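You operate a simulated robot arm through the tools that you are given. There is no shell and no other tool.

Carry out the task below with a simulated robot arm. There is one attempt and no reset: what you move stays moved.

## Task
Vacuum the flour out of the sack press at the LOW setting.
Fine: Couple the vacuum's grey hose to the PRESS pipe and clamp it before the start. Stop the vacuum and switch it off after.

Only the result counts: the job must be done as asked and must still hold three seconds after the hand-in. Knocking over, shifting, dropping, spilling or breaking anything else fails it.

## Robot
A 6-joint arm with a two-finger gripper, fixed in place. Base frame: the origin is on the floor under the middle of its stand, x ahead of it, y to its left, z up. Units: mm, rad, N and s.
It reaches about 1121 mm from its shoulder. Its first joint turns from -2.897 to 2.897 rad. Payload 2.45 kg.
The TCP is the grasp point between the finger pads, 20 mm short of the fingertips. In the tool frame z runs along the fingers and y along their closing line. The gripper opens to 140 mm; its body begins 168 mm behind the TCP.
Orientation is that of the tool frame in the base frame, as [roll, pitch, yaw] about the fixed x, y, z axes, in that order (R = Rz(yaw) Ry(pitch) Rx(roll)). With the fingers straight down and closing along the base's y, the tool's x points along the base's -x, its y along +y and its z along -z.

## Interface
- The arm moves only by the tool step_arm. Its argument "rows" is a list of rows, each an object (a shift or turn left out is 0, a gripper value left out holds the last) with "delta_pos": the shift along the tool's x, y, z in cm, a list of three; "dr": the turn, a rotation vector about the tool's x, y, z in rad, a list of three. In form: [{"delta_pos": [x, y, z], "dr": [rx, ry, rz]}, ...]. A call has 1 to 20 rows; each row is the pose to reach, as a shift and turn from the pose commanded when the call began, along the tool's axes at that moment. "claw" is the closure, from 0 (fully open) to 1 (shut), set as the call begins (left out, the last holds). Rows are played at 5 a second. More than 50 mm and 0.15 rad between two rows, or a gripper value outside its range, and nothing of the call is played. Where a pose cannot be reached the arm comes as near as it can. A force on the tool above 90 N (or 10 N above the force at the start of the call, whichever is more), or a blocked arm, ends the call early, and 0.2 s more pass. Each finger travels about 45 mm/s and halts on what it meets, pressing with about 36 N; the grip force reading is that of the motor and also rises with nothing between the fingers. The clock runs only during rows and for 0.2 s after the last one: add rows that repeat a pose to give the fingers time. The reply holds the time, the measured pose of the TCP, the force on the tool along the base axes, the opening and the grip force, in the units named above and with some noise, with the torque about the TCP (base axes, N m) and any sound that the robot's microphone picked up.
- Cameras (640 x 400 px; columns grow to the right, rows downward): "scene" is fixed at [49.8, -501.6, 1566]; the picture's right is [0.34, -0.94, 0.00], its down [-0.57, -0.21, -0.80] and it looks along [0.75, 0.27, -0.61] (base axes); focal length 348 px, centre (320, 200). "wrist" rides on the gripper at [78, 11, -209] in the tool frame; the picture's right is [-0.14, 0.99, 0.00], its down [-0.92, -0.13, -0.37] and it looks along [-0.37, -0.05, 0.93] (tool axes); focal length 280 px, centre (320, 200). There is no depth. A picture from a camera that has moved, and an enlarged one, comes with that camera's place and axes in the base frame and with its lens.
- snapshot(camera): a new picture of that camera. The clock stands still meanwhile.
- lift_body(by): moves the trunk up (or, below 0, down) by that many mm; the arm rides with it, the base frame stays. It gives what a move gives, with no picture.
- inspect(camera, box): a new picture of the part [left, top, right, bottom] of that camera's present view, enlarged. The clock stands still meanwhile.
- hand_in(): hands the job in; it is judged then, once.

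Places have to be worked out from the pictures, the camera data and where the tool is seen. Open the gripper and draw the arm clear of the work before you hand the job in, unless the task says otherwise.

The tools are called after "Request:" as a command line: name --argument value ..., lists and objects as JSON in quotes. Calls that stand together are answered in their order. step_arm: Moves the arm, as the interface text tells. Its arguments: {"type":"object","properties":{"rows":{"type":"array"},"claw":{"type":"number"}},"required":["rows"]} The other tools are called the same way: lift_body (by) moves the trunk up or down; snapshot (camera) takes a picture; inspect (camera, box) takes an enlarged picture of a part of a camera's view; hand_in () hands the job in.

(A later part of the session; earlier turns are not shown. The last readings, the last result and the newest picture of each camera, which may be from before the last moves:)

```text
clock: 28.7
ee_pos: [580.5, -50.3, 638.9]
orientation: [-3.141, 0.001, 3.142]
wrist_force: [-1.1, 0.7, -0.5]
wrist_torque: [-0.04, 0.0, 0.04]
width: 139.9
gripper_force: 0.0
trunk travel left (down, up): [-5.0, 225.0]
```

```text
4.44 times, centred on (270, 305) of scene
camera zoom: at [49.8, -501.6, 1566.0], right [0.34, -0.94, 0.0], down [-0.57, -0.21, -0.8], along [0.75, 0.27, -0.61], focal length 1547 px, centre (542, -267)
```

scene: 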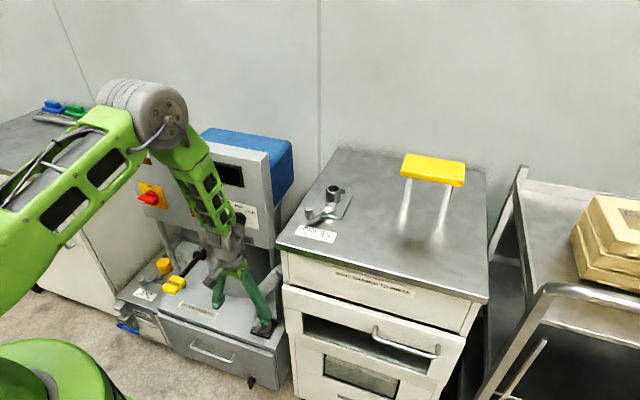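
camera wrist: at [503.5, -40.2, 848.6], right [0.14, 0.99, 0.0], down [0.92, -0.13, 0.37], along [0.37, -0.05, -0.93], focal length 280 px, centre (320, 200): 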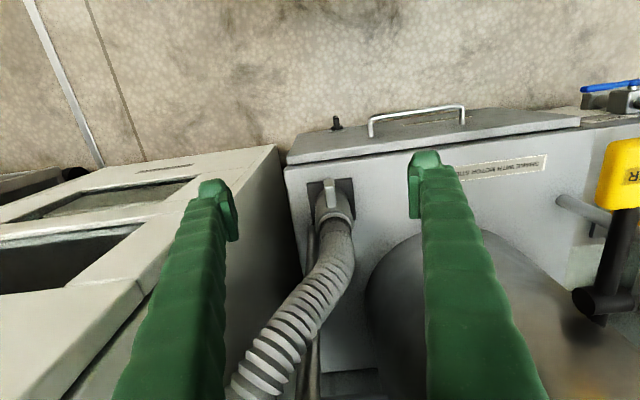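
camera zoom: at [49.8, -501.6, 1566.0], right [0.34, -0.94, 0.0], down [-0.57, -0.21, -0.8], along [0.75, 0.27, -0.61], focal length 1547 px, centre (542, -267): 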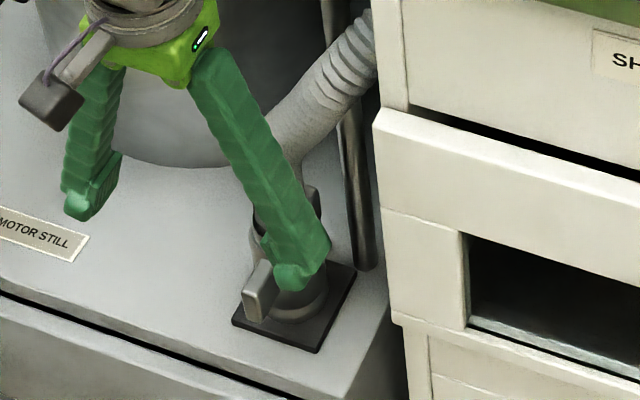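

The cuff is about 52 mm wide with its axis near (691,-45), and the front ear is a 16 mm wide block spanning x≈635–665, z≈436–471. I move above the ear with the gripper half closed and check again.

Request:
step_arm --rows '[{"delta_pos": [-1.75, 0.13, 2.9]}, {"delta_pos": [-3.5, 0.27, 5.9]}, {"delta_pos": [-5.2, 0.4, 8.9]}, {"delta_pos": [-6.95, 0.53, 11.9]}, {"delta_pos": [-6.95, 0.53, 11.9]}]' --claw 0.45

Request:
snapshot --camera "wrist"

Request:
inspect --camera "scene" --box '[190, 200, 310, 350]'

```text
clock: 29.9
ee_pos: [651.3, -43.6, 518.6]
orientation: [-3.141, 0.0, -3.141]
wrist_force: [-0.4, -0.9, -0.2]
wrist_torque: [-0.01, 0.01, 0.02]
width: 76.9
gripper_force: 0.1
trunk travel left (down, up): [-5.0, 225.0]
```

```text
taken
camera wrist: at [573.3, -33.5, 727.3], right [0.14, 0.99, 0.0], down [0.92, -0.13, 0.37], along [0.37, -0.05, -0.93], focal length 280 px, centre (320, 200)
```

wrist: 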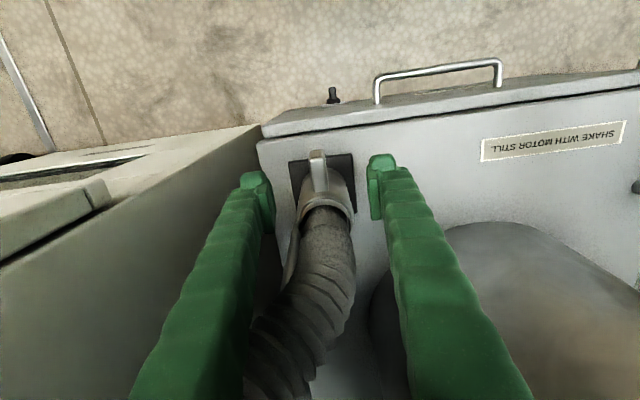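

```text
2.67 times, centred on (250, 275) of scene
camera zoom: at [49.8, -501.6, 1566.0], right [0.34, -0.94, 0.0], down [-0.57, -0.21, -0.8], along [0.75, 0.27, -0.61], focal length 928 px, centre (507, 0)
```

zoom: 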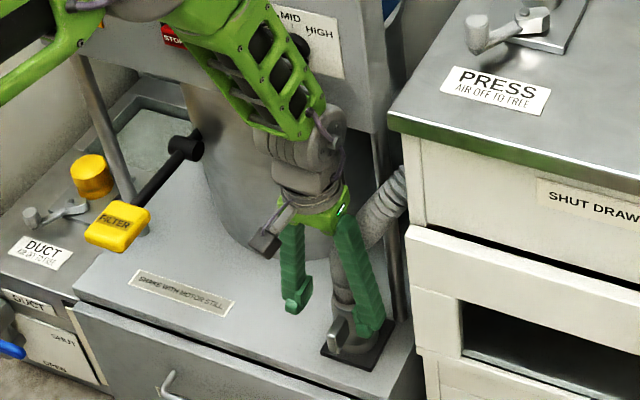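

I zoom in on the ear between the fingers to set the lateral alignment.

Request:
inspect --camera "wrist" --box '[240, 130, 400, 250]'

Request:
inspect --camera "scene" --box '[235, 280, 305, 345]'

```text
3.33 times, centred on (320, 190) of wrist
camera zoom: at [573.3, -33.5, 727.3], right [0.14, 0.99, 0.0], down [0.92, -0.13, 0.37], along [0.37, -0.05, -0.93], focal length 935 px, centre (320, 233)
```

zoom: 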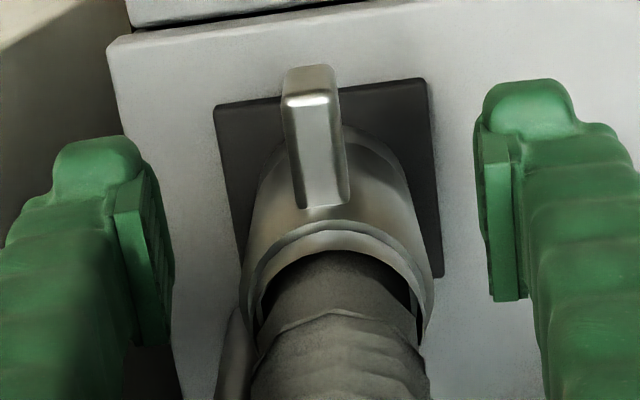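

```text
6.15 times, centred on (270, 312) of scene
camera zoom: at [49.8, -501.6, 1566.0], right [0.34, -0.94, 0.0], down [-0.57, -0.21, -0.8], along [0.75, 0.27, -0.61], focal length 2141 px, centre (628, -492)
```

zoom: 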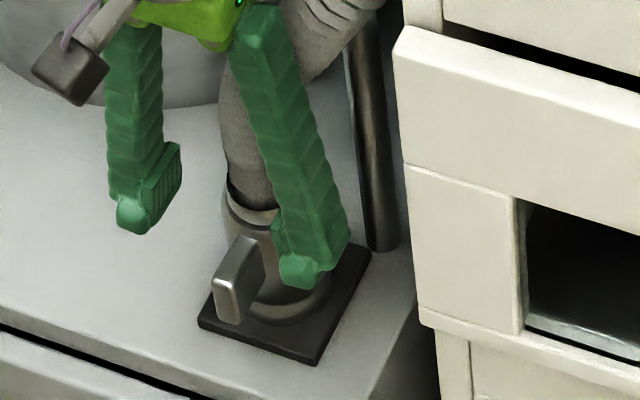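

The ear's centre line is at y≈-45.3 and it spans x≈636–667, so I descend 67 mm with the fingers straddling it, shifted 4 mm back so the pads clear the cuff body.

Request:
step_arm --rows '[{"delta_pos": [0.4, -0.1, 2.2]}, {"delta_pos": [0.4, -0.1, 4.5]}, {"delta_pos": [0.4, -0.1, 6.7]}, {"delta_pos": [0.4, -0.1, 6.7]}]'

Request:
inspect --camera "wrist" --box '[240, 130, 400, 250]'

Request:
inspect --camera "scene" --box '[200, 220, 310, 345]'

```text
clock: 30.9
ee_pos: [647.4, -43.9, 451.4]
orientation: [-3.141, 0.001, 3.14]
wrist_force: [0.5, 0.2, 0.3]
wrist_torque: [-0.01, 0.01, 0.0]
width: 77.1
gripper_force: 0.0
trunk travel left (down, up): [-5.0, 225.0]
```

```text
3.33 times, centred on (320, 190) of wrist
camera zoom: at [569.4, -32.6, 661.0], right [0.14, 0.99, 0.0], down [0.92, -0.13, 0.37], along [0.37, -0.05, -0.93], focal length 935 px, centre (320, 233)
```

zoom: 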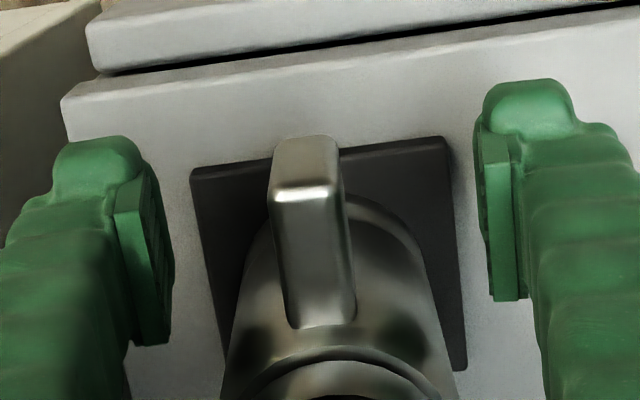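

```text
3.20 times, centred on (255, 282) of scene
camera zoom: at [49.8, -501.6, 1566.0], right [0.34, -0.94, 0.0], down [-0.57, -0.21, -0.8], along [0.75, 0.27, -0.61], focal length 1114 px, centre (528, -64)
```

zoom: 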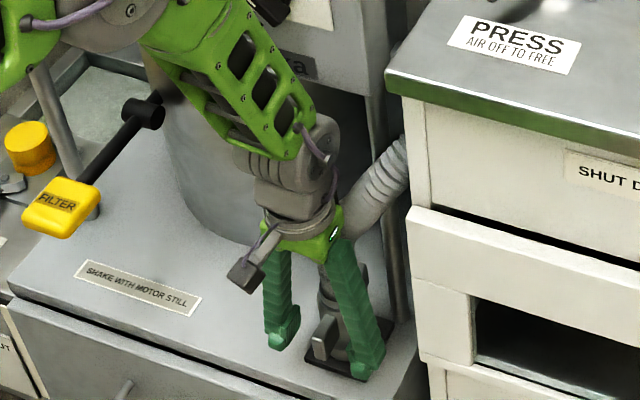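

The ear lies about 2 mm to −y of the finger mid-plane; I shift 2 mm and close the gripper on it.

Request:
step_arm --rows '[{"delta_pos": [0, -0.2, 0]}, {"delta_pos": [0, -0.2, 0]}]'

Request:
step_arm --rows '[{"delta_pos": [0, 0, 0]}, {"delta_pos": [0, 0, 0]}, {"delta_pos": [0, 0, 0]}, {"delta_pos": [0, 0, 0]}, {"delta_pos": [0, 0, 0]}, {"delta_pos": [0, 0, 0]}, {"delta_pos": [0, 0, 0]}]' --claw 1

Request:
inspect --camera "wrist" --box '[240, 130, 400, 250]'

```text
clock: 31.5
ee_pos: [646.8, -46.5, 453.9]
orientation: [-3.141, -0.001, -3.14]
wrist_force: [-0.3, 0.1, -0.8]
wrist_torque: [-0.01, 0.04, 0.01]
width: 77.0
gripper_force: 0.0
trunk travel left (down, up): [-5.0, 225.0]
```

```text
clock: 33.1
ee_pos: [646.6, -45.6, 453.2]
orientation: [-3.14, -0.001, 3.141]
wrist_force: [-1.9, 0.2, 0.1]
wrist_torque: [0.01, 0.01, 0.03]
width: 14.7
gripper_force: 36.1
trunk travel left (down, up): [-5.0, 225.0]
```

```text
3.33 times, centred on (320, 190) of wrist
camera zoom: at [569.4, -35.3, 661.6], right [0.14, 0.99, 0.0], down [0.92, -0.13, 0.37], along [0.37, -0.05, -0.93], focal length 935 px, centre (320, 233)
```

zoom: 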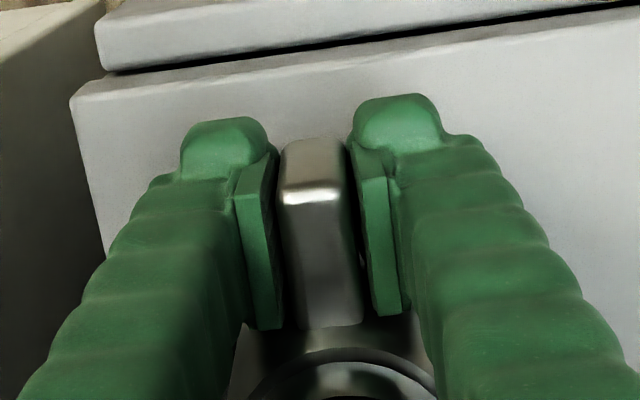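

The ear is gripped (14.7 mm, 36 N). I lift gently by 4 cm and watch the forces.

Request:
step_arm --rows '[{"delta_pos": [0, 0, -0.5]}, {"delta_pos": [0, 0, -1]}, {"delta_pos": [0, 0, -1.5]}, {"delta_pos": [0, 0, -2]}, {"delta_pos": [0, 0, -2.5]}, {"delta_pos": [0, 0, -3]}, {"delta_pos": [0, 0, -3.5]}, {"delta_pos": [0, 0, -4]}]'

Request:
snapshot --camera "wrist"

Request:
inspect --camera "scene" --box '[200, 220, 310, 345]'

```text
clock: 34.9
ee_pos: [646.5, -47.3, 493.3]
orientation: [3.141, 0.001, 3.141]
wrist_force: [-0.9, -0.4, -4.7]
wrist_torque: [0.0, 0.21, 0.0]
width: 14.9
gripper_force: 36.2
trunk travel left (down, up): [-5.0, 225.0]
```

```text
taken
camera wrist: at [569.5, -36.3, 702.6], right [0.14, 0.99, 0.0], down [0.92, -0.13, 0.37], along [0.37, -0.05, -0.93], focal length 280 px, centre (320, 200)
```

wrist: 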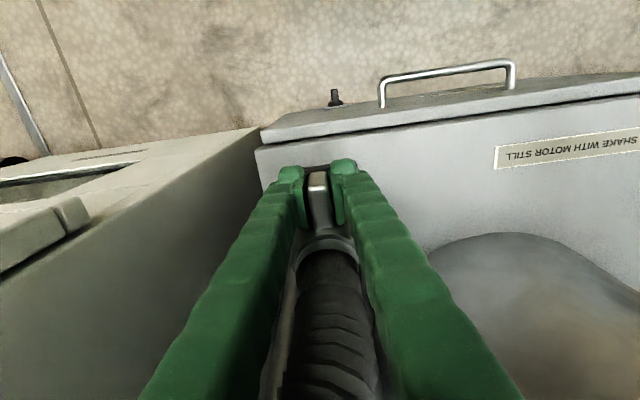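

```text
3.20 times, centred on (255, 282) of scene
camera zoom: at [49.8, -501.6, 1566.0], right [0.34, -0.94, 0.0], down [-0.57, -0.21, -0.8], along [0.75, 0.27, -0.61], focal length 1114 px, centre (528, -64)
```

zoom: 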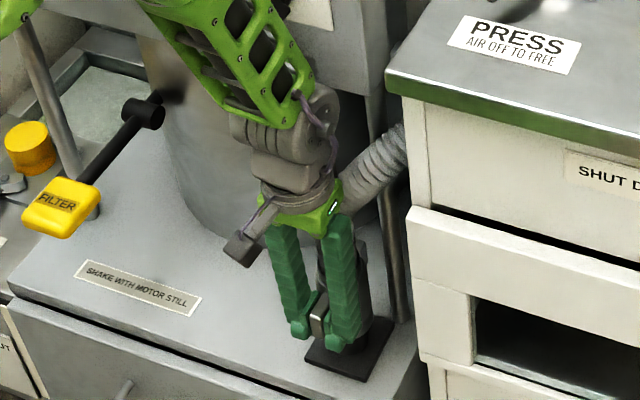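

The cuff came up with a 4.7 N load. I continue up and draw it forward, away from the panel and slightly toward the gap side, watching the load.

Request:
step_arm --rows '[{"delta_pos": [0.3, 0, -2.3]}, {"delta_pos": [0.65, 0, -4.7]}, {"delta_pos": [2.65, -1.1, -7.2]}, {"delta_pos": [4.65, -2.3, -9.7]}, {"delta_pos": [6.1, -2.8, -12.7]}, {"delta_pos": [7.65, -3.4, -15.7]}, {"delta_pos": [8.1, -4.1, -19.2]}, {"delta_pos": [8.65, -4.8, -22.7]}, {"delta_pos": [8.65, -4.8, -22.7]}]'

Request:
snapshot --camera "wrist"

Request:
snapshot --camera "scene"

```text
clock: 36.9
ee_pos: [559.5, -95.4, 719.0]
orientation: [3.141, -0.001, -3.141]
wrist_force: [-0.6, 0.3, -4.9]
wrist_torque: [0.01, 0.21, -0.02]
width: 15.0
gripper_force: 36.1
trunk travel left (down, up): [-5.0, 225.0]
```

```text
taken
camera wrist: at [482.5, -85.2, 927.6], right [0.14, 0.99, 0.0], down [0.92, -0.13, 0.37], along [0.37, -0.05, -0.93], focal length 280 px, centre (320, 200)
```

wrist: 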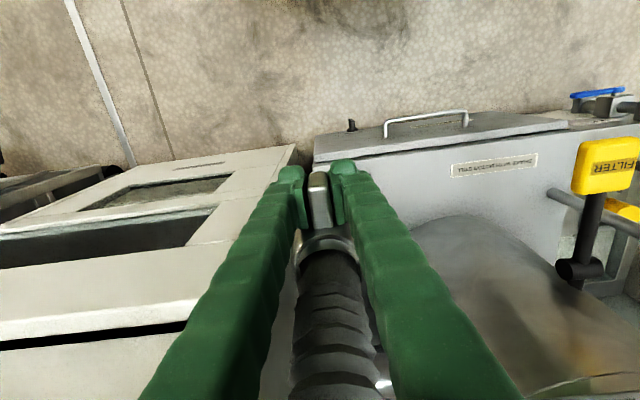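

```text
taken
```

scene: 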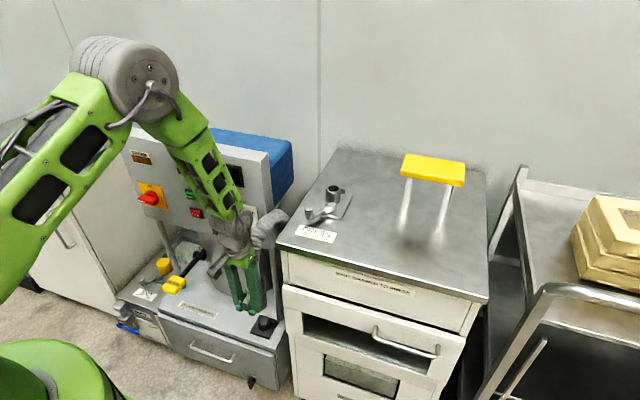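

Load is steady at about 4.9 N and the path is clear. I raise the hose end above table height and bring it toward the front of the PRESS pipe at y≈-266.

Request:
step_arm --rows '[{"delta_pos": [0, 0, -4.2]}, {"delta_pos": [0, 0, -8.4]}, {"delta_pos": [0, 0, -12.6]}, {"delta_pos": [0, 0, -16.8]}, {"delta_pos": [0, 0, -21]}, {"delta_pos": [0, 0, -25.2]}, {"delta_pos": [0, -0.5, -29.1]}, {"delta_pos": [0, -3, -32.6]}, {"delta_pos": [0, -5.5, -36.1]}, {"delta_pos": [-2, -9, -38.1]}, {"delta_pos": [-4, -12.5, -40.1]}, {"delta_pos": [-7, -15, -40.6]}, {"delta_pos": [-10, -17.06, -41.1]}, {"delta_pos": [-10, -17.06, -41.1]}]'

Request:
snapshot --camera "wrist"

Request:
snapshot --camera "scene"

```text
clock: 39.9
ee_pos: [658.3, -267.0, 1132.8]
orientation: [-3.14, 0.0, -3.141]
wrist_force: [0.3, -0.3, -4.7]
wrist_torque: [0.04, 0.2, -0.03]
width: 15.1
gripper_force: 36.1
trunk travel left (down, up): [-5.0, 225.0]
```

```text
taken
camera wrist: at [581.5, -255.7, 1341.8], right [0.14, 0.99, 0.0], down [0.92, -0.13, 0.37], along [0.37, -0.05, -0.93], focal length 280 px, centre (320, 200)
```

wrist: 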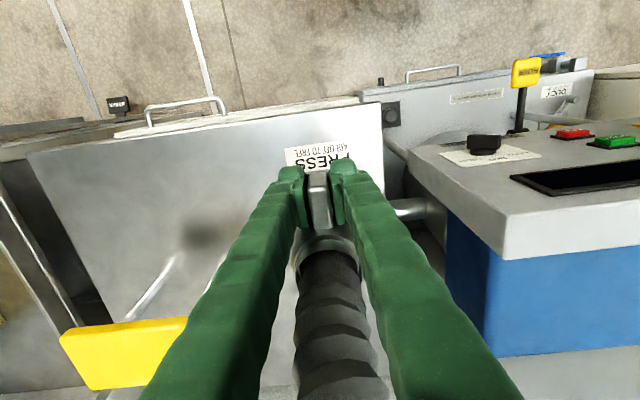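

```text
taken
```

scene: 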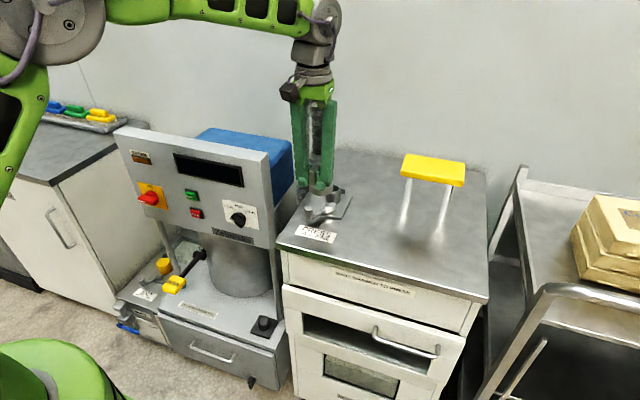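

The cuff hangs straight below the gripper and the load is unchanged. I zoom in to measure the cuff axis relative to the TCP.

Request:
inspect --camera "wrist" --box '[265, 155, 385, 285]'

Request:
inspect --camera "scene" --box '[275, 70, 375, 240]'

Request:
inspect --camera "scene" --box '[295, 160, 355, 230]'

Request:
inspect --camera "scene" --box '[240, 300, 300, 350]'

```text
3.08 times, centred on (325, 220) of wrist
camera zoom: at [581.5, -255.7, 1341.8], right [0.14, 0.99, 0.0], down [0.92, -0.13, 0.37], along [0.37, -0.05, -0.93], focal length 863 px, centre (305, 138)
```

zoom: 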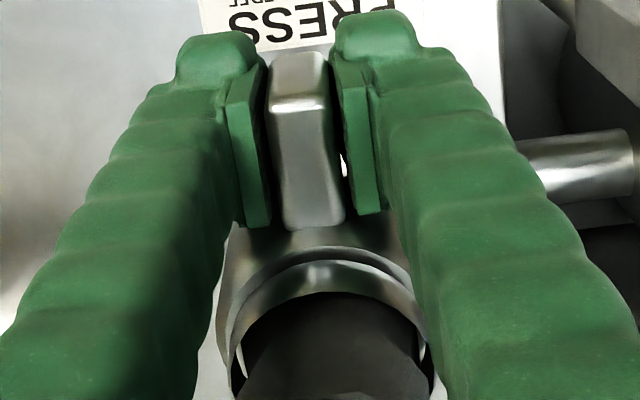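

```text
2.35 times, centred on (325, 155) of scene
camera zoom: at [49.8, -501.6, 1566.0], right [0.34, -0.94, 0.0], down [-0.57, -0.21, -0.8], along [0.75, 0.27, -0.61], focal length 819 px, centre (308, 306)
```

zoom: 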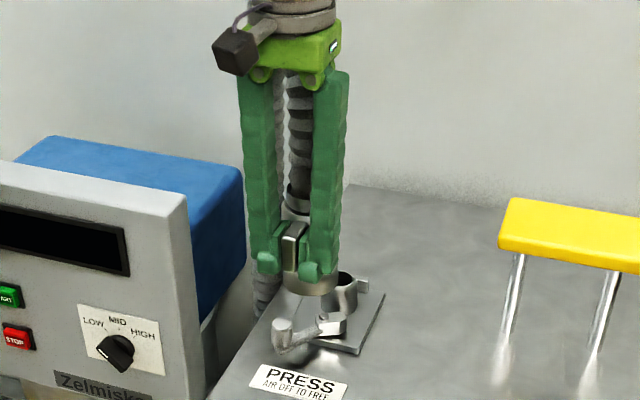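

```text
5.71 times, centred on (325, 195) of scene
camera zoom: at [49.8, -501.6, 1566.0], right [0.34, -0.94, 0.0], down [-0.57, -0.21, -0.8], along [0.75, 0.27, -0.61], focal length 1988 px, centre (291, 229)
```

zoom: 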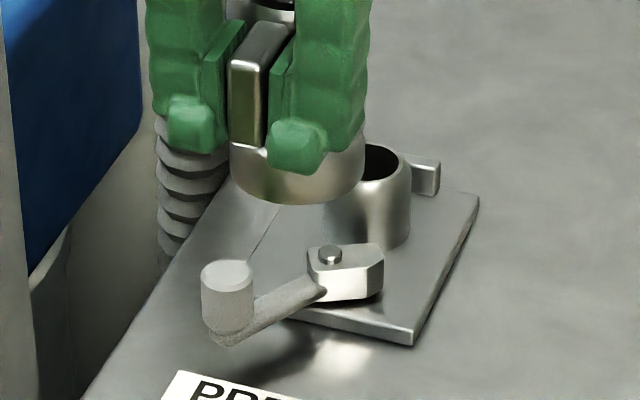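

```text
8.00 times, centred on (270, 325) of scene
camera zoom: at [49.8, -501.6, 1566.0], right [0.34, -0.94, 0.0], down [-0.57, -0.21, -0.8], along [0.75, 0.27, -0.61], focal length 2784 px, centre (720, -800)
```

zoom: 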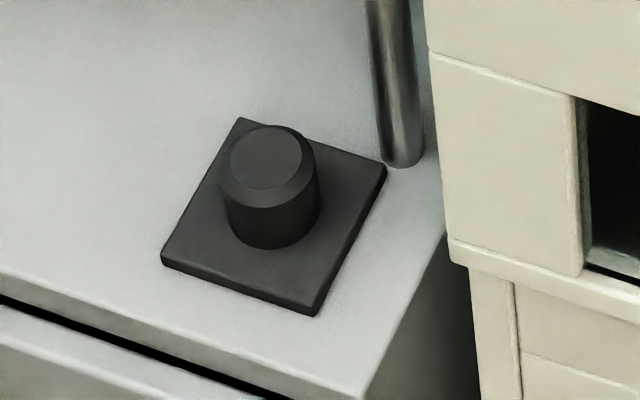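

From the images the cuff axis is about 51 mm ahead of the TCP (same y), its bottom about 63 mm below the TCP. I move to put the axis above the pipe at (815.4,-265.8), keeping a gap of ~40 mm, and check.

Request:
step_arm --rows '[{"delta_pos": [-2.7, 0.03, 0]}, {"delta_pos": [-5.4, 0.06, 0.8]}, {"delta_pos": [-8.1, 0.1, 1.6]}, {"delta_pos": [-10.6, 0.1, 3.2]}, {"delta_pos": [-10.6, 0.1, 3.2]}, {"delta_pos": [-10.6, 0.1, 3.2]}]'

Request:
inspect --camera "scene" --box '[305, 120, 365, 220]'

Request:
inspect --camera "wrist" --box '[265, 145, 385, 275]'

Request:
snapshot --camera "scene"

```text
clock: 41.3
ee_pos: [767.4, -264.4, 1099.9]
orientation: [-3.141, 0.001, 3.141]
wrist_force: [0.1, -0.5, -4.4]
wrist_torque: [0.0, 0.13, 0.01]
width: 15.0
gripper_force: 35.8
trunk travel left (down, up): [-5.0, 225.0]
```

```text
4.00 times, centred on (335, 170) of scene
camera zoom: at [49.8, -501.6, 1566.0], right [0.34, -0.94, 0.0], down [-0.57, -0.21, -0.8], along [0.75, 0.27, -0.61], focal length 1392 px, centre (260, 320)
```

zoom: 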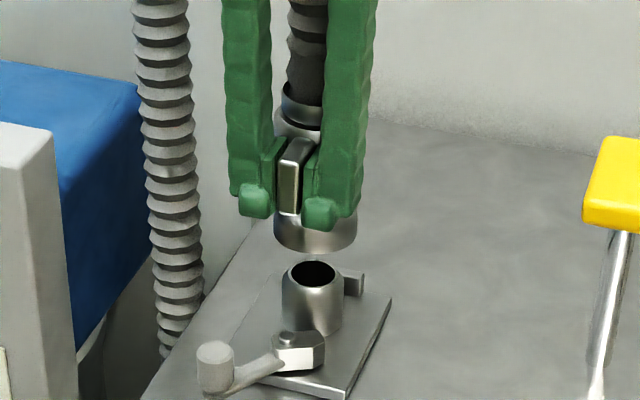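

```text
3.08 times, centred on (325, 210) of wrist
camera zoom: at [689.3, -254.4, 1307.4], right [0.14, 0.99, 0.0], down [0.92, -0.13, 0.37], along [0.37, -0.05, -0.93], focal length 863 px, centre (305, 169)
```

zoom: 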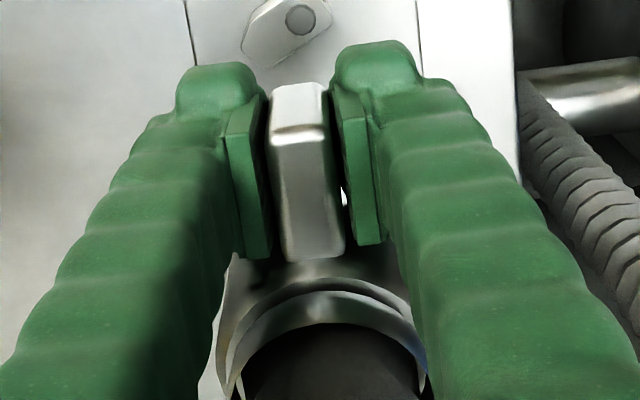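

```text
taken
```

scene: 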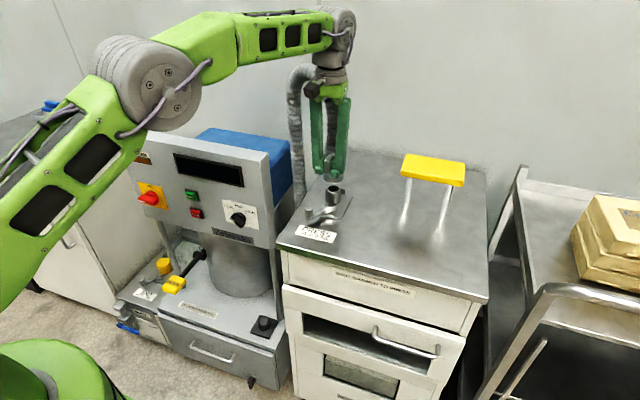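

The cuff now hangs above the pipe and lines up laterally in the scene view. I zoom in more to refine the fore-aft alignment before lowering.

Request:
inspect --camera "wrist" --box '[285, 160, 375, 250]'

Request:
inspect --camera "scene" --box '[315, 150, 355, 215]'

Request:
inspect --camera "wrist" --box '[360, 40, 440, 120]'

```text
4.44 times, centred on (330, 205) of wrist
camera zoom: at [689.3, -254.4, 1307.4], right [0.14, 0.99, 0.0], down [0.92, -0.13, 0.37], along [0.37, -0.05, -0.93], focal length 1246 px, centre (276, 178)
```

zoom: 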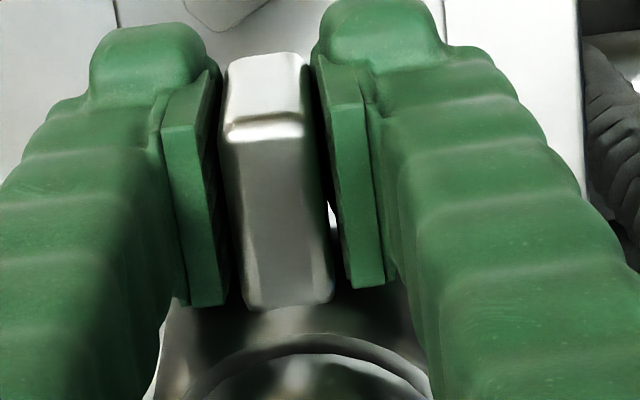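

```text
6.15 times, centred on (335, 182) of scene
camera zoom: at [49.8, -501.6, 1566.0], right [0.34, -0.94, 0.0], down [-0.57, -0.21, -0.8], along [0.75, 0.27, -0.61], focal length 2141 px, centre (228, 308)
```

zoom: 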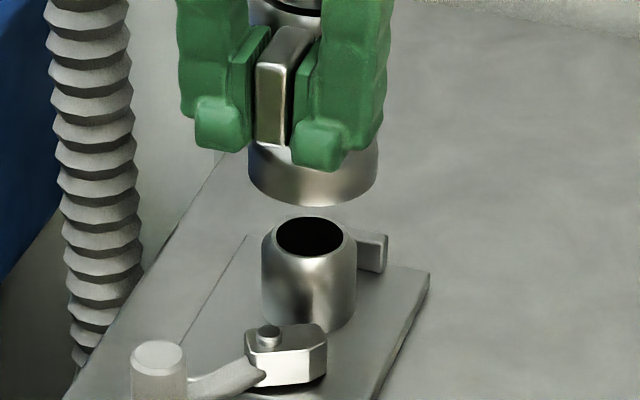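

```text
5.00 times, centred on (400, 80) of wrist
camera zoom: at [689.3, -254.4, 1307.4], right [0.14, 0.99, 0.0], down [0.92, -0.13, 0.37], along [0.37, -0.05, -0.93], focal length 1402 px, centre (-80, 800)
```

zoom: 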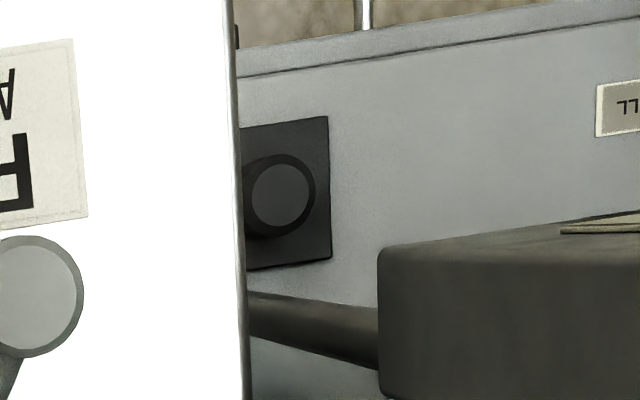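

Both the stub position and the bottom-rim projection now agree: the cuff axis is ~50–51 mm ahead of the TCP, i.e. over the pipe at (816.8,-266.1, top 996) to within a couple of mm. I lower 3 cm with a 0.8 mm shift in y.

Request:
step_arm --rows '[{"delta_pos": [0, -0.08, 0.8]}, {"delta_pos": [0, -0.08, 1.6]}, {"delta_pos": [0, -0.08, 2.4]}, {"delta_pos": [0, -0.08, 3.0]}, {"delta_pos": [0, -0.08, 3.0]}]'

Request:
inspect --camera "scene" --box '[315, 150, 355, 215]'

```text
clock: 42.5
ee_pos: [767.1, -265.9, 1070.7]
orientation: [-3.14, 0.002, 3.14]
wrist_force: [-0.7, -0.9, -5.9]
wrist_torque: [-0.01, 0.21, -0.02]
width: 15.0
gripper_force: 35.6
trunk travel left (down, up): [-5.0, 225.0]
```

```text
6.15 times, centred on (335, 182) of scene
camera zoom: at [49.8, -501.6, 1566.0], right [0.34, -0.94, 0.0], down [-0.57, -0.21, -0.8], along [0.75, 0.27, -0.61], focal length 2141 px, centre (228, 308)
```

zoom: 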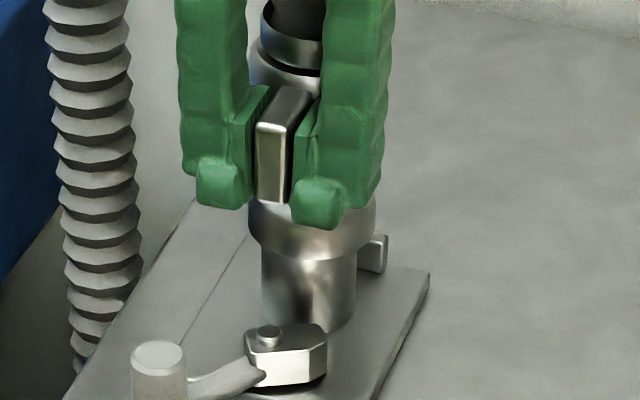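

Alignment looks good; the rim is just above the pipe. I lower slowly in small steps while watching the force.

Request:
step_arm --rows '[{"delta_pos": [0.1, 0, 0.3]}, {"delta_pos": [0.1, 0, 0.6]}, {"delta_pos": [0.1, 0, 0.9]}, {"delta_pos": [0.1, 0, 1.1]}]'

Request:
inspect --camera "scene" --box '[315, 150, 355, 215]'

```text
clock: 43.5
ee_pos: [764.6, -266.2, 1058.1]
orientation: [-3.141, 0.0, -3.14]
wrist_force: [-0.3, 0.2, -6.0]
wrist_torque: [-0.01, 0.2, -0.05]
width: 14.5
gripper_force: 35.9
trunk travel left (down, up): [-5.0, 225.0]
```

```text
6.15 times, centred on (335, 182) of scene
camera zoom: at [49.8, -501.6, 1566.0], right [0.34, -0.94, 0.0], down [-0.57, -0.21, -0.8], along [0.75, 0.27, -0.61], focal length 2141 px, centre (228, 308)
```

zoom: 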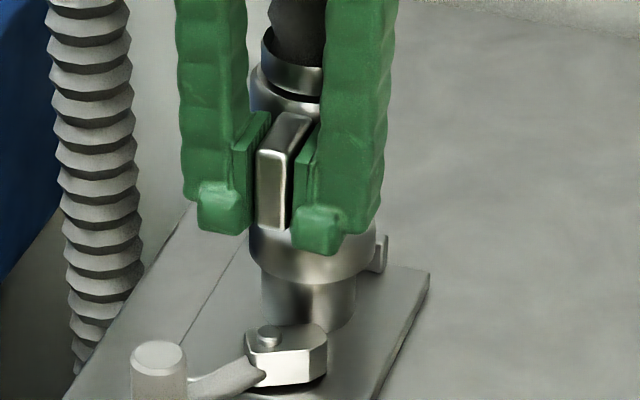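

No contact force, and the rim has gone past the pipe top. I continue lowering in small steps.

Request:
step_arm --rows '[{"delta_pos": [0, 0, 0.3]}, {"delta_pos": [0, 0, 0.6]}, {"delta_pos": [0, 0, 0.9]}, {"delta_pos": [0, 0, 1.2]}, {"delta_pos": [0, 0, 1.5]}]'

Request:
inspect --camera "scene" --box '[315, 150, 355, 215]'

```text
clock: 44.7
ee_pos: [764.4, -265.8, 1044.8]
orientation: [3.141, 0.0, 3.141]
wrist_force: [0.0, -0.2, -5.1]
wrist_torque: [-0.01, 0.22, -0.02]
width: 15.0
gripper_force: 36.1
trunk travel left (down, up): [-5.0, 225.0]
```

```text
6.15 times, centred on (335, 182) of scene
camera zoom: at [49.8, -501.6, 1566.0], right [0.34, -0.94, 0.0], down [-0.57, -0.21, -0.8], along [0.75, 0.27, -0.61], focal length 2141 px, centre (228, 308)
```

zoom: 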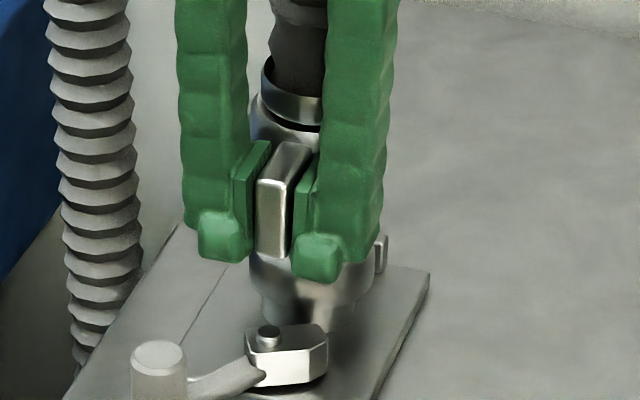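

Still free; the cuff is sliding over the pipe. I keep lowering until it seats.

Request:
step_arm --rows '[{"delta_pos": [0, 0, 0.3]}, {"delta_pos": [0, 0, 0.6]}, {"delta_pos": [0, 0, 0.9]}, {"delta_pos": [0, 0, 1.2]}, {"delta_pos": [0, 0, 1.4]}, {"delta_pos": [0, 0, 1.6]}]'

Request:
inspect --camera "scene" --box '[315, 150, 355, 215]'

```text
clock: 46.1
ee_pos: [765.3, -265.7, 1026.4]
orientation: [3.14, 0.001, 3.14]
wrist_force: [-0.5, 0.2, -4.6]
wrist_torque: [-0.03, 0.23, -0.04]
width: 14.9
gripper_force: 36.2
trunk travel left (down, up): [-5.0, 225.0]
```

```text
6.15 times, centred on (335, 182) of scene
camera zoom: at [49.8, -501.6, 1566.0], right [0.34, -0.94, 0.0], down [-0.57, -0.21, -0.8], along [0.75, 0.27, -0.61], focal length 2141 px, centre (228, 308)
```

zoom: 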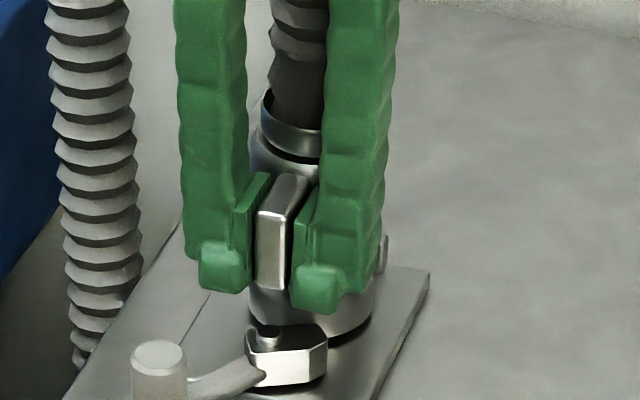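

The weight is still carried by the arm, so it is not seated yet. I go on in 2 mm steps.

Request:
step_arm --rows '[{"delta_pos": [0, 0, 0.15]}, {"delta_pos": [0, 0, 0.3]}, {"delta_pos": [0, 0, 0.45]}, {"delta_pos": [0, 0, 0.6]}]'

Request:
inspect --camera "scene" --box '[315, 150, 355, 215]'

```text
clock: 47.1
ee_pos: [765.0, -266.2, 1024.2]
orientation: [3.141, 0.003, 3.142]
wrist_force: [-1.8, 0.8, 5.2]
wrist_torque: [-0.01, -0.41, 0.04]
width: 14.9
gripper_force: 35.8
trunk travel left (down, up): [-5.0, 225.0]
```

```text
6.15 times, centred on (335, 182) of scene
camera zoom: at [49.8, -501.6, 1566.0], right [0.34, -0.94, 0.0], down [-0.57, -0.21, -0.8], along [0.75, 0.27, -0.61], focal length 2141 px, centre (228, 308)
```

zoom: 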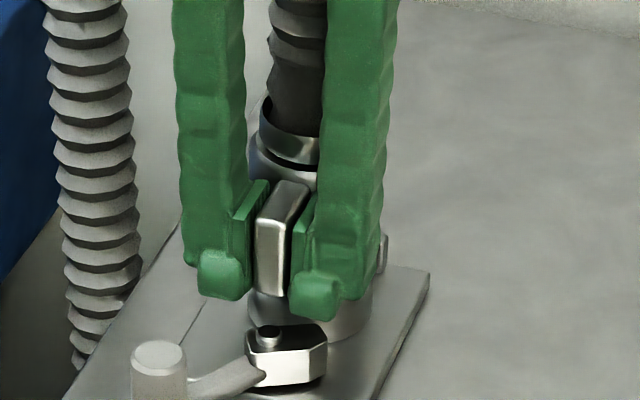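

Contact: the force reversed to +5 N at TCP z≈1024, matching the predicted seating height. I release the ear by opening the fingers to about 60 mm.

Request:
step_arm --rows '[{"delta_pos": [0, 0, -0.2]}, {"delta_pos": [0, 0, -0.2]}, {"delta_pos": [0, 0, -0.2]}, {"delta_pos": [0, 0, -0.2]}, {"delta_pos": [0, 0, -0.2]}]' --claw 0.57

Request:
inspect --camera "scene" --box '[305, 130, 365, 220]'

Request:
snapshot --camera "wrist"

```text
clock: 48.3
ee_pos: [765.2, -266.1, 1023.0]
orientation: [3.142, 0.0, -3.141]
wrist_force: [0.1, 0.2, -0.5]
wrist_torque: [0.0, -0.01, 0.0]
width: 60.1
gripper_force: 0.2
trunk travel left (down, up): [-5.0, 225.0]
```

```text
4.44 times, centred on (335, 175) of scene
camera zoom: at [49.8, -501.6, 1566.0], right [0.34, -0.94, 0.0], down [-0.57, -0.21, -0.8], along [0.75, 0.27, -0.61], focal length 1547 px, centre (253, 311)
```

zoom: 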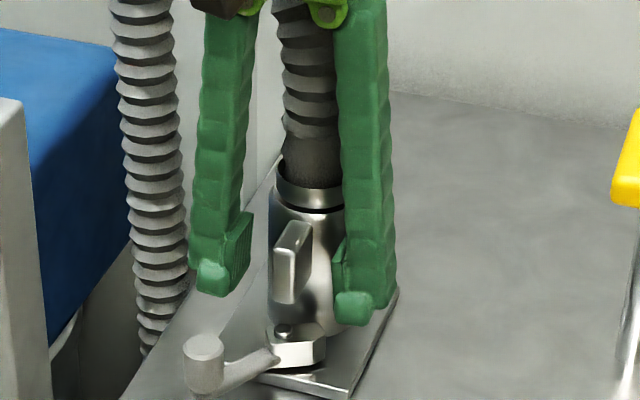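

```text
taken
camera wrist: at [687.7, -255.3, 1232.5], right [0.14, 0.99, 0.0], down [0.92, -0.13, 0.37], along [0.37, -0.05, -0.93], focal length 280 px, centre (320, 200)
```

wrist: 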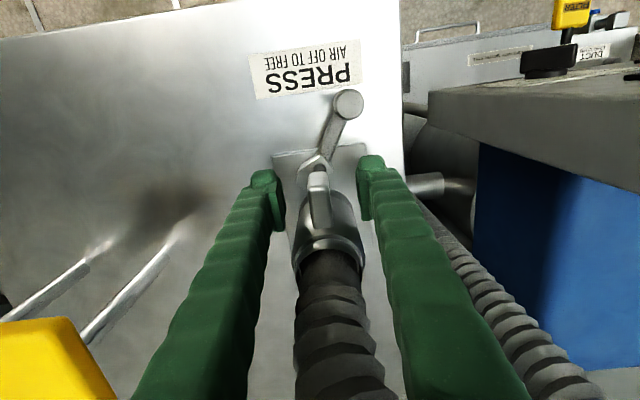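

The cuff stands seated on the pipe on its own. I rise straight 3 cm and back away from the hose.

Request:
step_arm --rows '[{"delta_pos": [0, 0, -1.5]}, {"delta_pos": [0, 0, -3.0]}, {"delta_pos": [2.0, 0, -5.0]}, {"delta_pos": [5.0, 0, -7.0]}, {"delta_pos": [8.0, 0, -9.0]}, {"delta_pos": [10.5, 0, -10.5]}, {"delta_pos": [10.5, 0, -10.5]}]'

Request:
snapshot --camera "wrist"

Request:
inspect --camera "wrist" --box '[255, 100, 415, 280]'

Request:
inspect --camera "scene" --box '[295, 130, 375, 230]'

```text
clock: 49.9
ee_pos: [661.0, -265.7, 1127.1]
orientation: [3.142, 0.0, 3.141]
wrist_force: [0.5, 0.2, 1.2]
wrist_torque: [-0.02, -0.01, -0.02]
width: 60.3
gripper_force: 0.1
trunk travel left (down, up): [-5.0, 225.0]
```

```text
taken
camera wrist: at [583.1, -254.9, 1335.8], right [0.14, 0.99, 0.0], down [0.92, -0.13, 0.37], along [0.37, -0.05, -0.93], focal length 280 px, centre (320, 200)
```

wrist: 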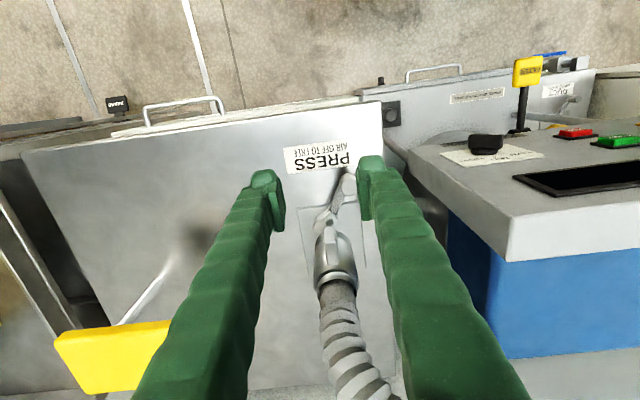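

```text
2.22 times, centred on (335, 190) of wrist
camera zoom: at [583.1, -254.9, 1335.8], right [0.14, 0.99, 0.0], down [0.92, -0.13, 0.37], along [0.37, -0.05, -0.93], focal length 623 px, centre (287, 222)
```

zoom: 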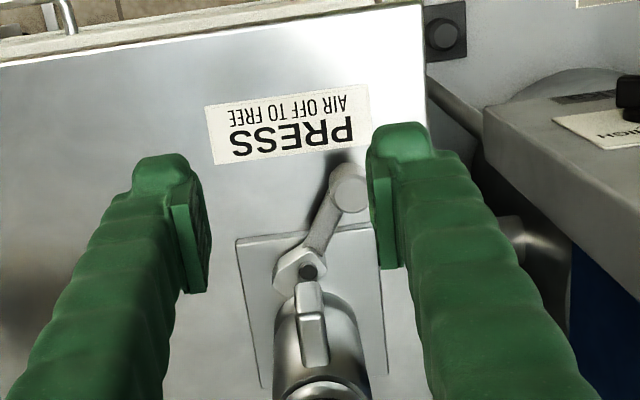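

```text
4.00 times, centred on (335, 180) of scene
camera zoom: at [49.8, -501.6, 1566.0], right [0.34, -0.94, 0.0], down [-0.57, -0.21, -0.8], along [0.75, 0.27, -0.61], focal length 1392 px, centre (260, 280)
```

zoom: 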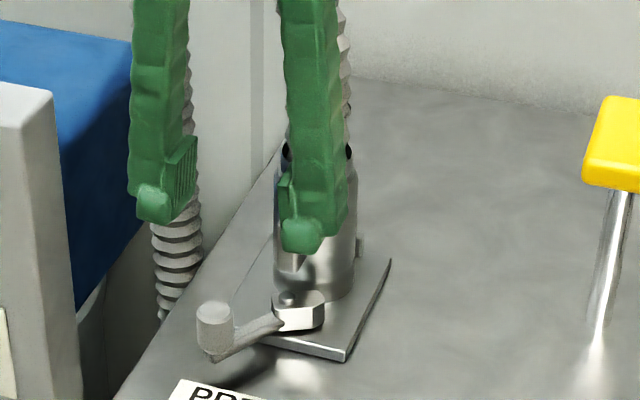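

The hose end is seated. Now I close the gripper and go to the +y side of the clamp knob (knob top ≈ (704,-234,1002)), to push the lever counter-clockwise (toward −y) so its nose swings onto the cuff.

Request:
step_arm --rows '[{"delta_pos": [-1.3, 3.2, 0]}, {"delta_pos": [-2.6, 6.4, 0]}, {"delta_pos": [-3.9, 9.6, 0]}, {"delta_pos": [-3.9, 9.6, 3.2]}, {"delta_pos": [-3.9, 9.6, 6.4]}, {"delta_pos": [-3.9, 9.6, 9.6]}, {"delta_pos": [-3.9, 9.6, 12.7]}, {"delta_pos": [-3.9, 9.6, 12.7]}]' --claw 1

Request:
snapshot --camera "wrist"

Request:
inspect --camera "scene" --box '[275, 130, 375, 240]'

```text
clock: 51.7
ee_pos: [698.1, -170.3, 1001.7]
orientation: [3.14, 0.0, -3.141]
wrist_force: [-0.5, -0.6, 0.0]
wrist_torque: [0.03, 0.02, 0.01]
width: 0.0
gripper_force: 29.6
trunk travel left (down, up): [-5.0, 225.0]
```

```text
taken
camera wrist: at [620.8, -159.3, 1209.9], right [0.14, 0.99, 0.0], down [0.92, -0.13, 0.37], along [0.37, -0.05, -0.93], focal length 280 px, centre (320, 200)
```

wrist: 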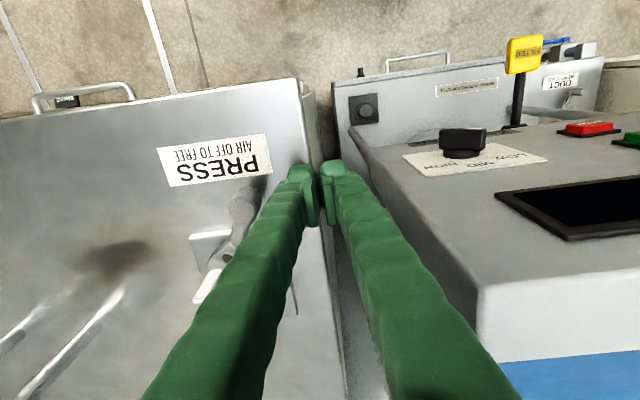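

```text
3.64 times, centred on (325, 185) of scene
camera zoom: at [49.8, -501.6, 1566.0], right [0.34, -0.94, 0.0], down [-0.57, -0.21, -0.8], along [0.75, 0.27, -0.61], focal length 1265 px, centre (302, 254)
```

zoom: 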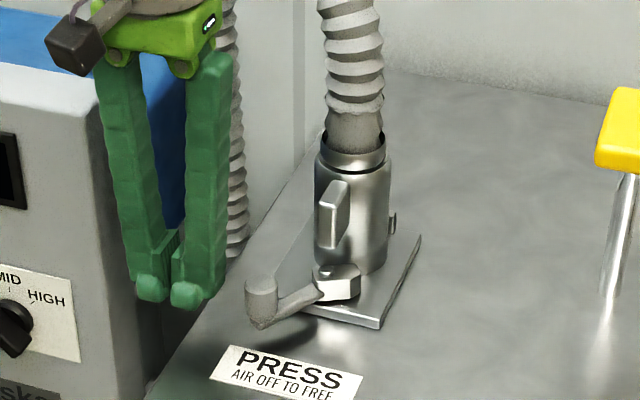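

The closed fingers are beside the knob with about 25 mm to go. I push toward −y slowly, first to about 15 mm past expected contact.

Request:
step_arm --rows '[{"delta_pos": [0, -1, 0]}, {"delta_pos": [0, -2, 0]}, {"delta_pos": [0, -2.6, 0]}, {"delta_pos": [0, -3.1, 0]}, {"delta_pos": [0, -3.6, 0]}, {"delta_pos": [0, -4.1, 0]}, {"delta_pos": [0, -4.6, 0]}]'

Request:
inspect --camera "scene" --box '[275, 130, 375, 240]'

```text
clock: 53.3
ee_pos: [698.2, -215.4, 1001.0]
orientation: [3.141, 0.0, 3.141]
wrist_force: [0.0, 0.2, -0.3]
wrist_torque: [0.01, 0.03, -0.02]
width: 0.0
gripper_force: 29.0
trunk travel left (down, up): [-5.0, 225.0]
```

```text
3.64 times, centred on (325, 185) of scene
camera zoom: at [49.8, -501.6, 1566.0], right [0.34, -0.94, 0.0], down [-0.57, -0.21, -0.8], along [0.75, 0.27, -0.61], focal length 1265 px, centre (302, 254)
```

zoom: 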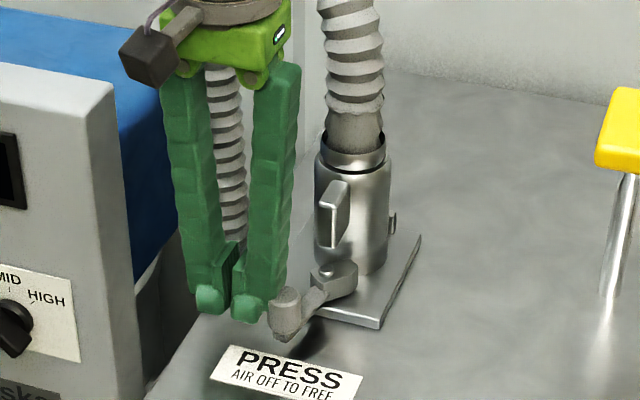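

The lever is turning freely with the push. I continue toward −y and check.

Request:
step_arm --rows '[{"delta_pos": [0, -0.6, 0]}, {"delta_pos": [0, -1.2, 0]}, {"delta_pos": [0, -1.8, 0]}, {"delta_pos": [0, -2.4, 0]}, {"delta_pos": [0, -3.0, 0]}, {"delta_pos": [0, -3.5, 0]}]'

Request:
inspect --camera "scene" --box '[275, 130, 375, 240]'

Request:
inspect --camera "wrist" --box '[240, 120, 400, 260]'

```text
clock: 54.7
ee_pos: [698.4, -250.6, 1001.7]
orientation: [-3.141, -0.002, 3.141]
wrist_force: [0.0, -0.5, -0.4]
wrist_torque: [0.0, -0.03, 0.0]
width: 0.2
gripper_force: 29.7
trunk travel left (down, up): [-5.0, 225.0]
```

```text
3.64 times, centred on (325, 185) of scene
camera zoom: at [49.8, -501.6, 1566.0], right [0.34, -0.94, 0.0], down [-0.57, -0.21, -0.8], along [0.75, 0.27, -0.61], focal length 1265 px, centre (302, 254)
```

zoom: 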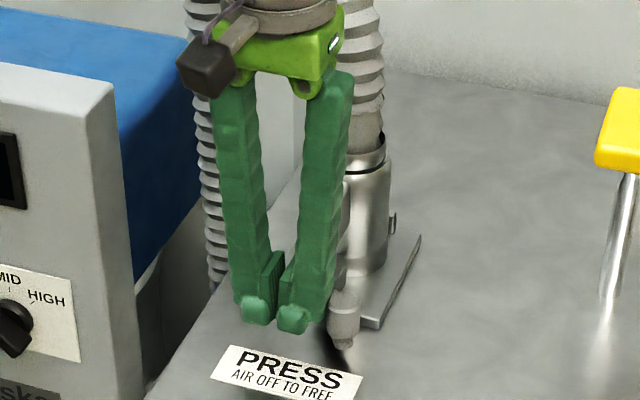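

```text
2.86 times, centred on (320, 190) of wrist
camera zoom: at [621.7, -240.3, 1210.6], right [0.14, 0.99, 0.0], down [0.92, -0.13, 0.37], along [0.37, -0.05, -0.93], focal length 801 px, centre (320, 229)
```

zoom: 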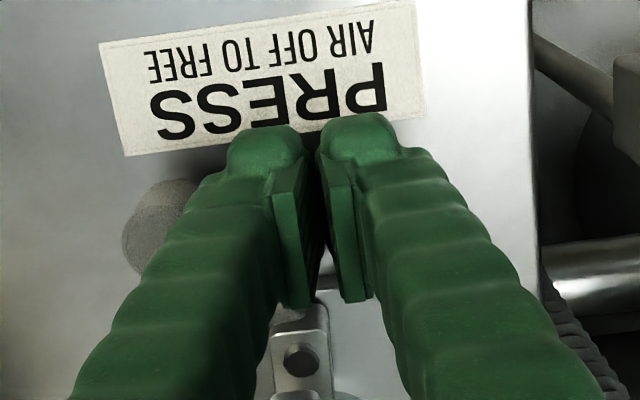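

The knob is now near (698,-296), i.e. the lever has turned ~56° and the nose points at the cuff. I push on along the arc until it stops.

Request:
step_arm --rows '[{"delta_pos": [-0.2, -0.5, 0]}, {"delta_pos": [-0.5, -1.0, 0]}, {"delta_pos": [-0.9, -1.5, 0]}, {"delta_pos": [-1.3, -2.0, 0]}]'

Request:
inspect --camera "wrist" --box '[240, 120, 400, 260]'

Request:
inspect --camera "scene" --box '[275, 130, 375, 240]'

```text
clock: 55.7
ee_pos: [703.9, -260.6, 1001.7]
orientation: [3.13, -0.013, 3.141]
wrist_force: [-31.1, 60.3, 0.5]
wrist_torque: [-0.19, -0.1, -1.04]
width: 0.2
gripper_force: 29.5
trunk travel left (down, up): [-5.0, 225.0]
```

```text
2.86 times, centred on (320, 190) of wrist
camera zoom: at [630.7, -251.0, 1211.4], right [0.14, 0.99, 0.01], down [0.93, -0.13, 0.36], along [0.35, -0.04, -0.93], focal length 801 px, centre (320, 229)
```

zoom: 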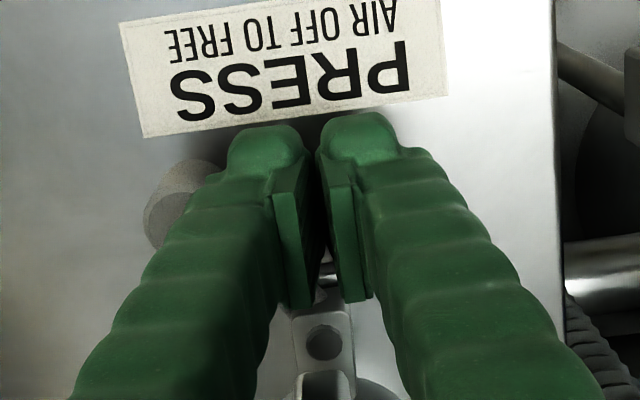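

```text
3.64 times, centred on (325, 185) of scene
camera zoom: at [49.8, -501.6, 1566.0], right [0.34, -0.94, 0.0], down [-0.57, -0.21, -0.8], along [0.75, 0.27, -0.61], focal length 1265 px, centre (302, 254)
```

zoom: 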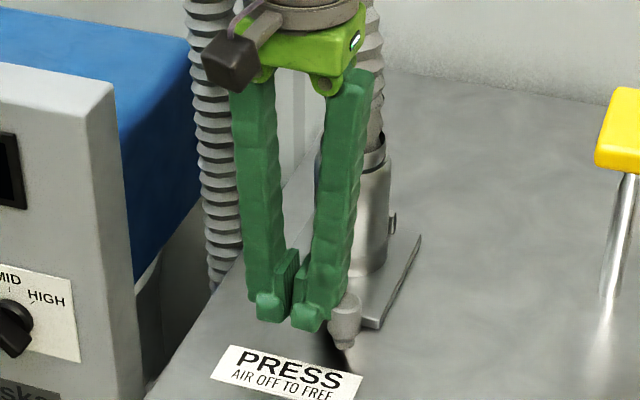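

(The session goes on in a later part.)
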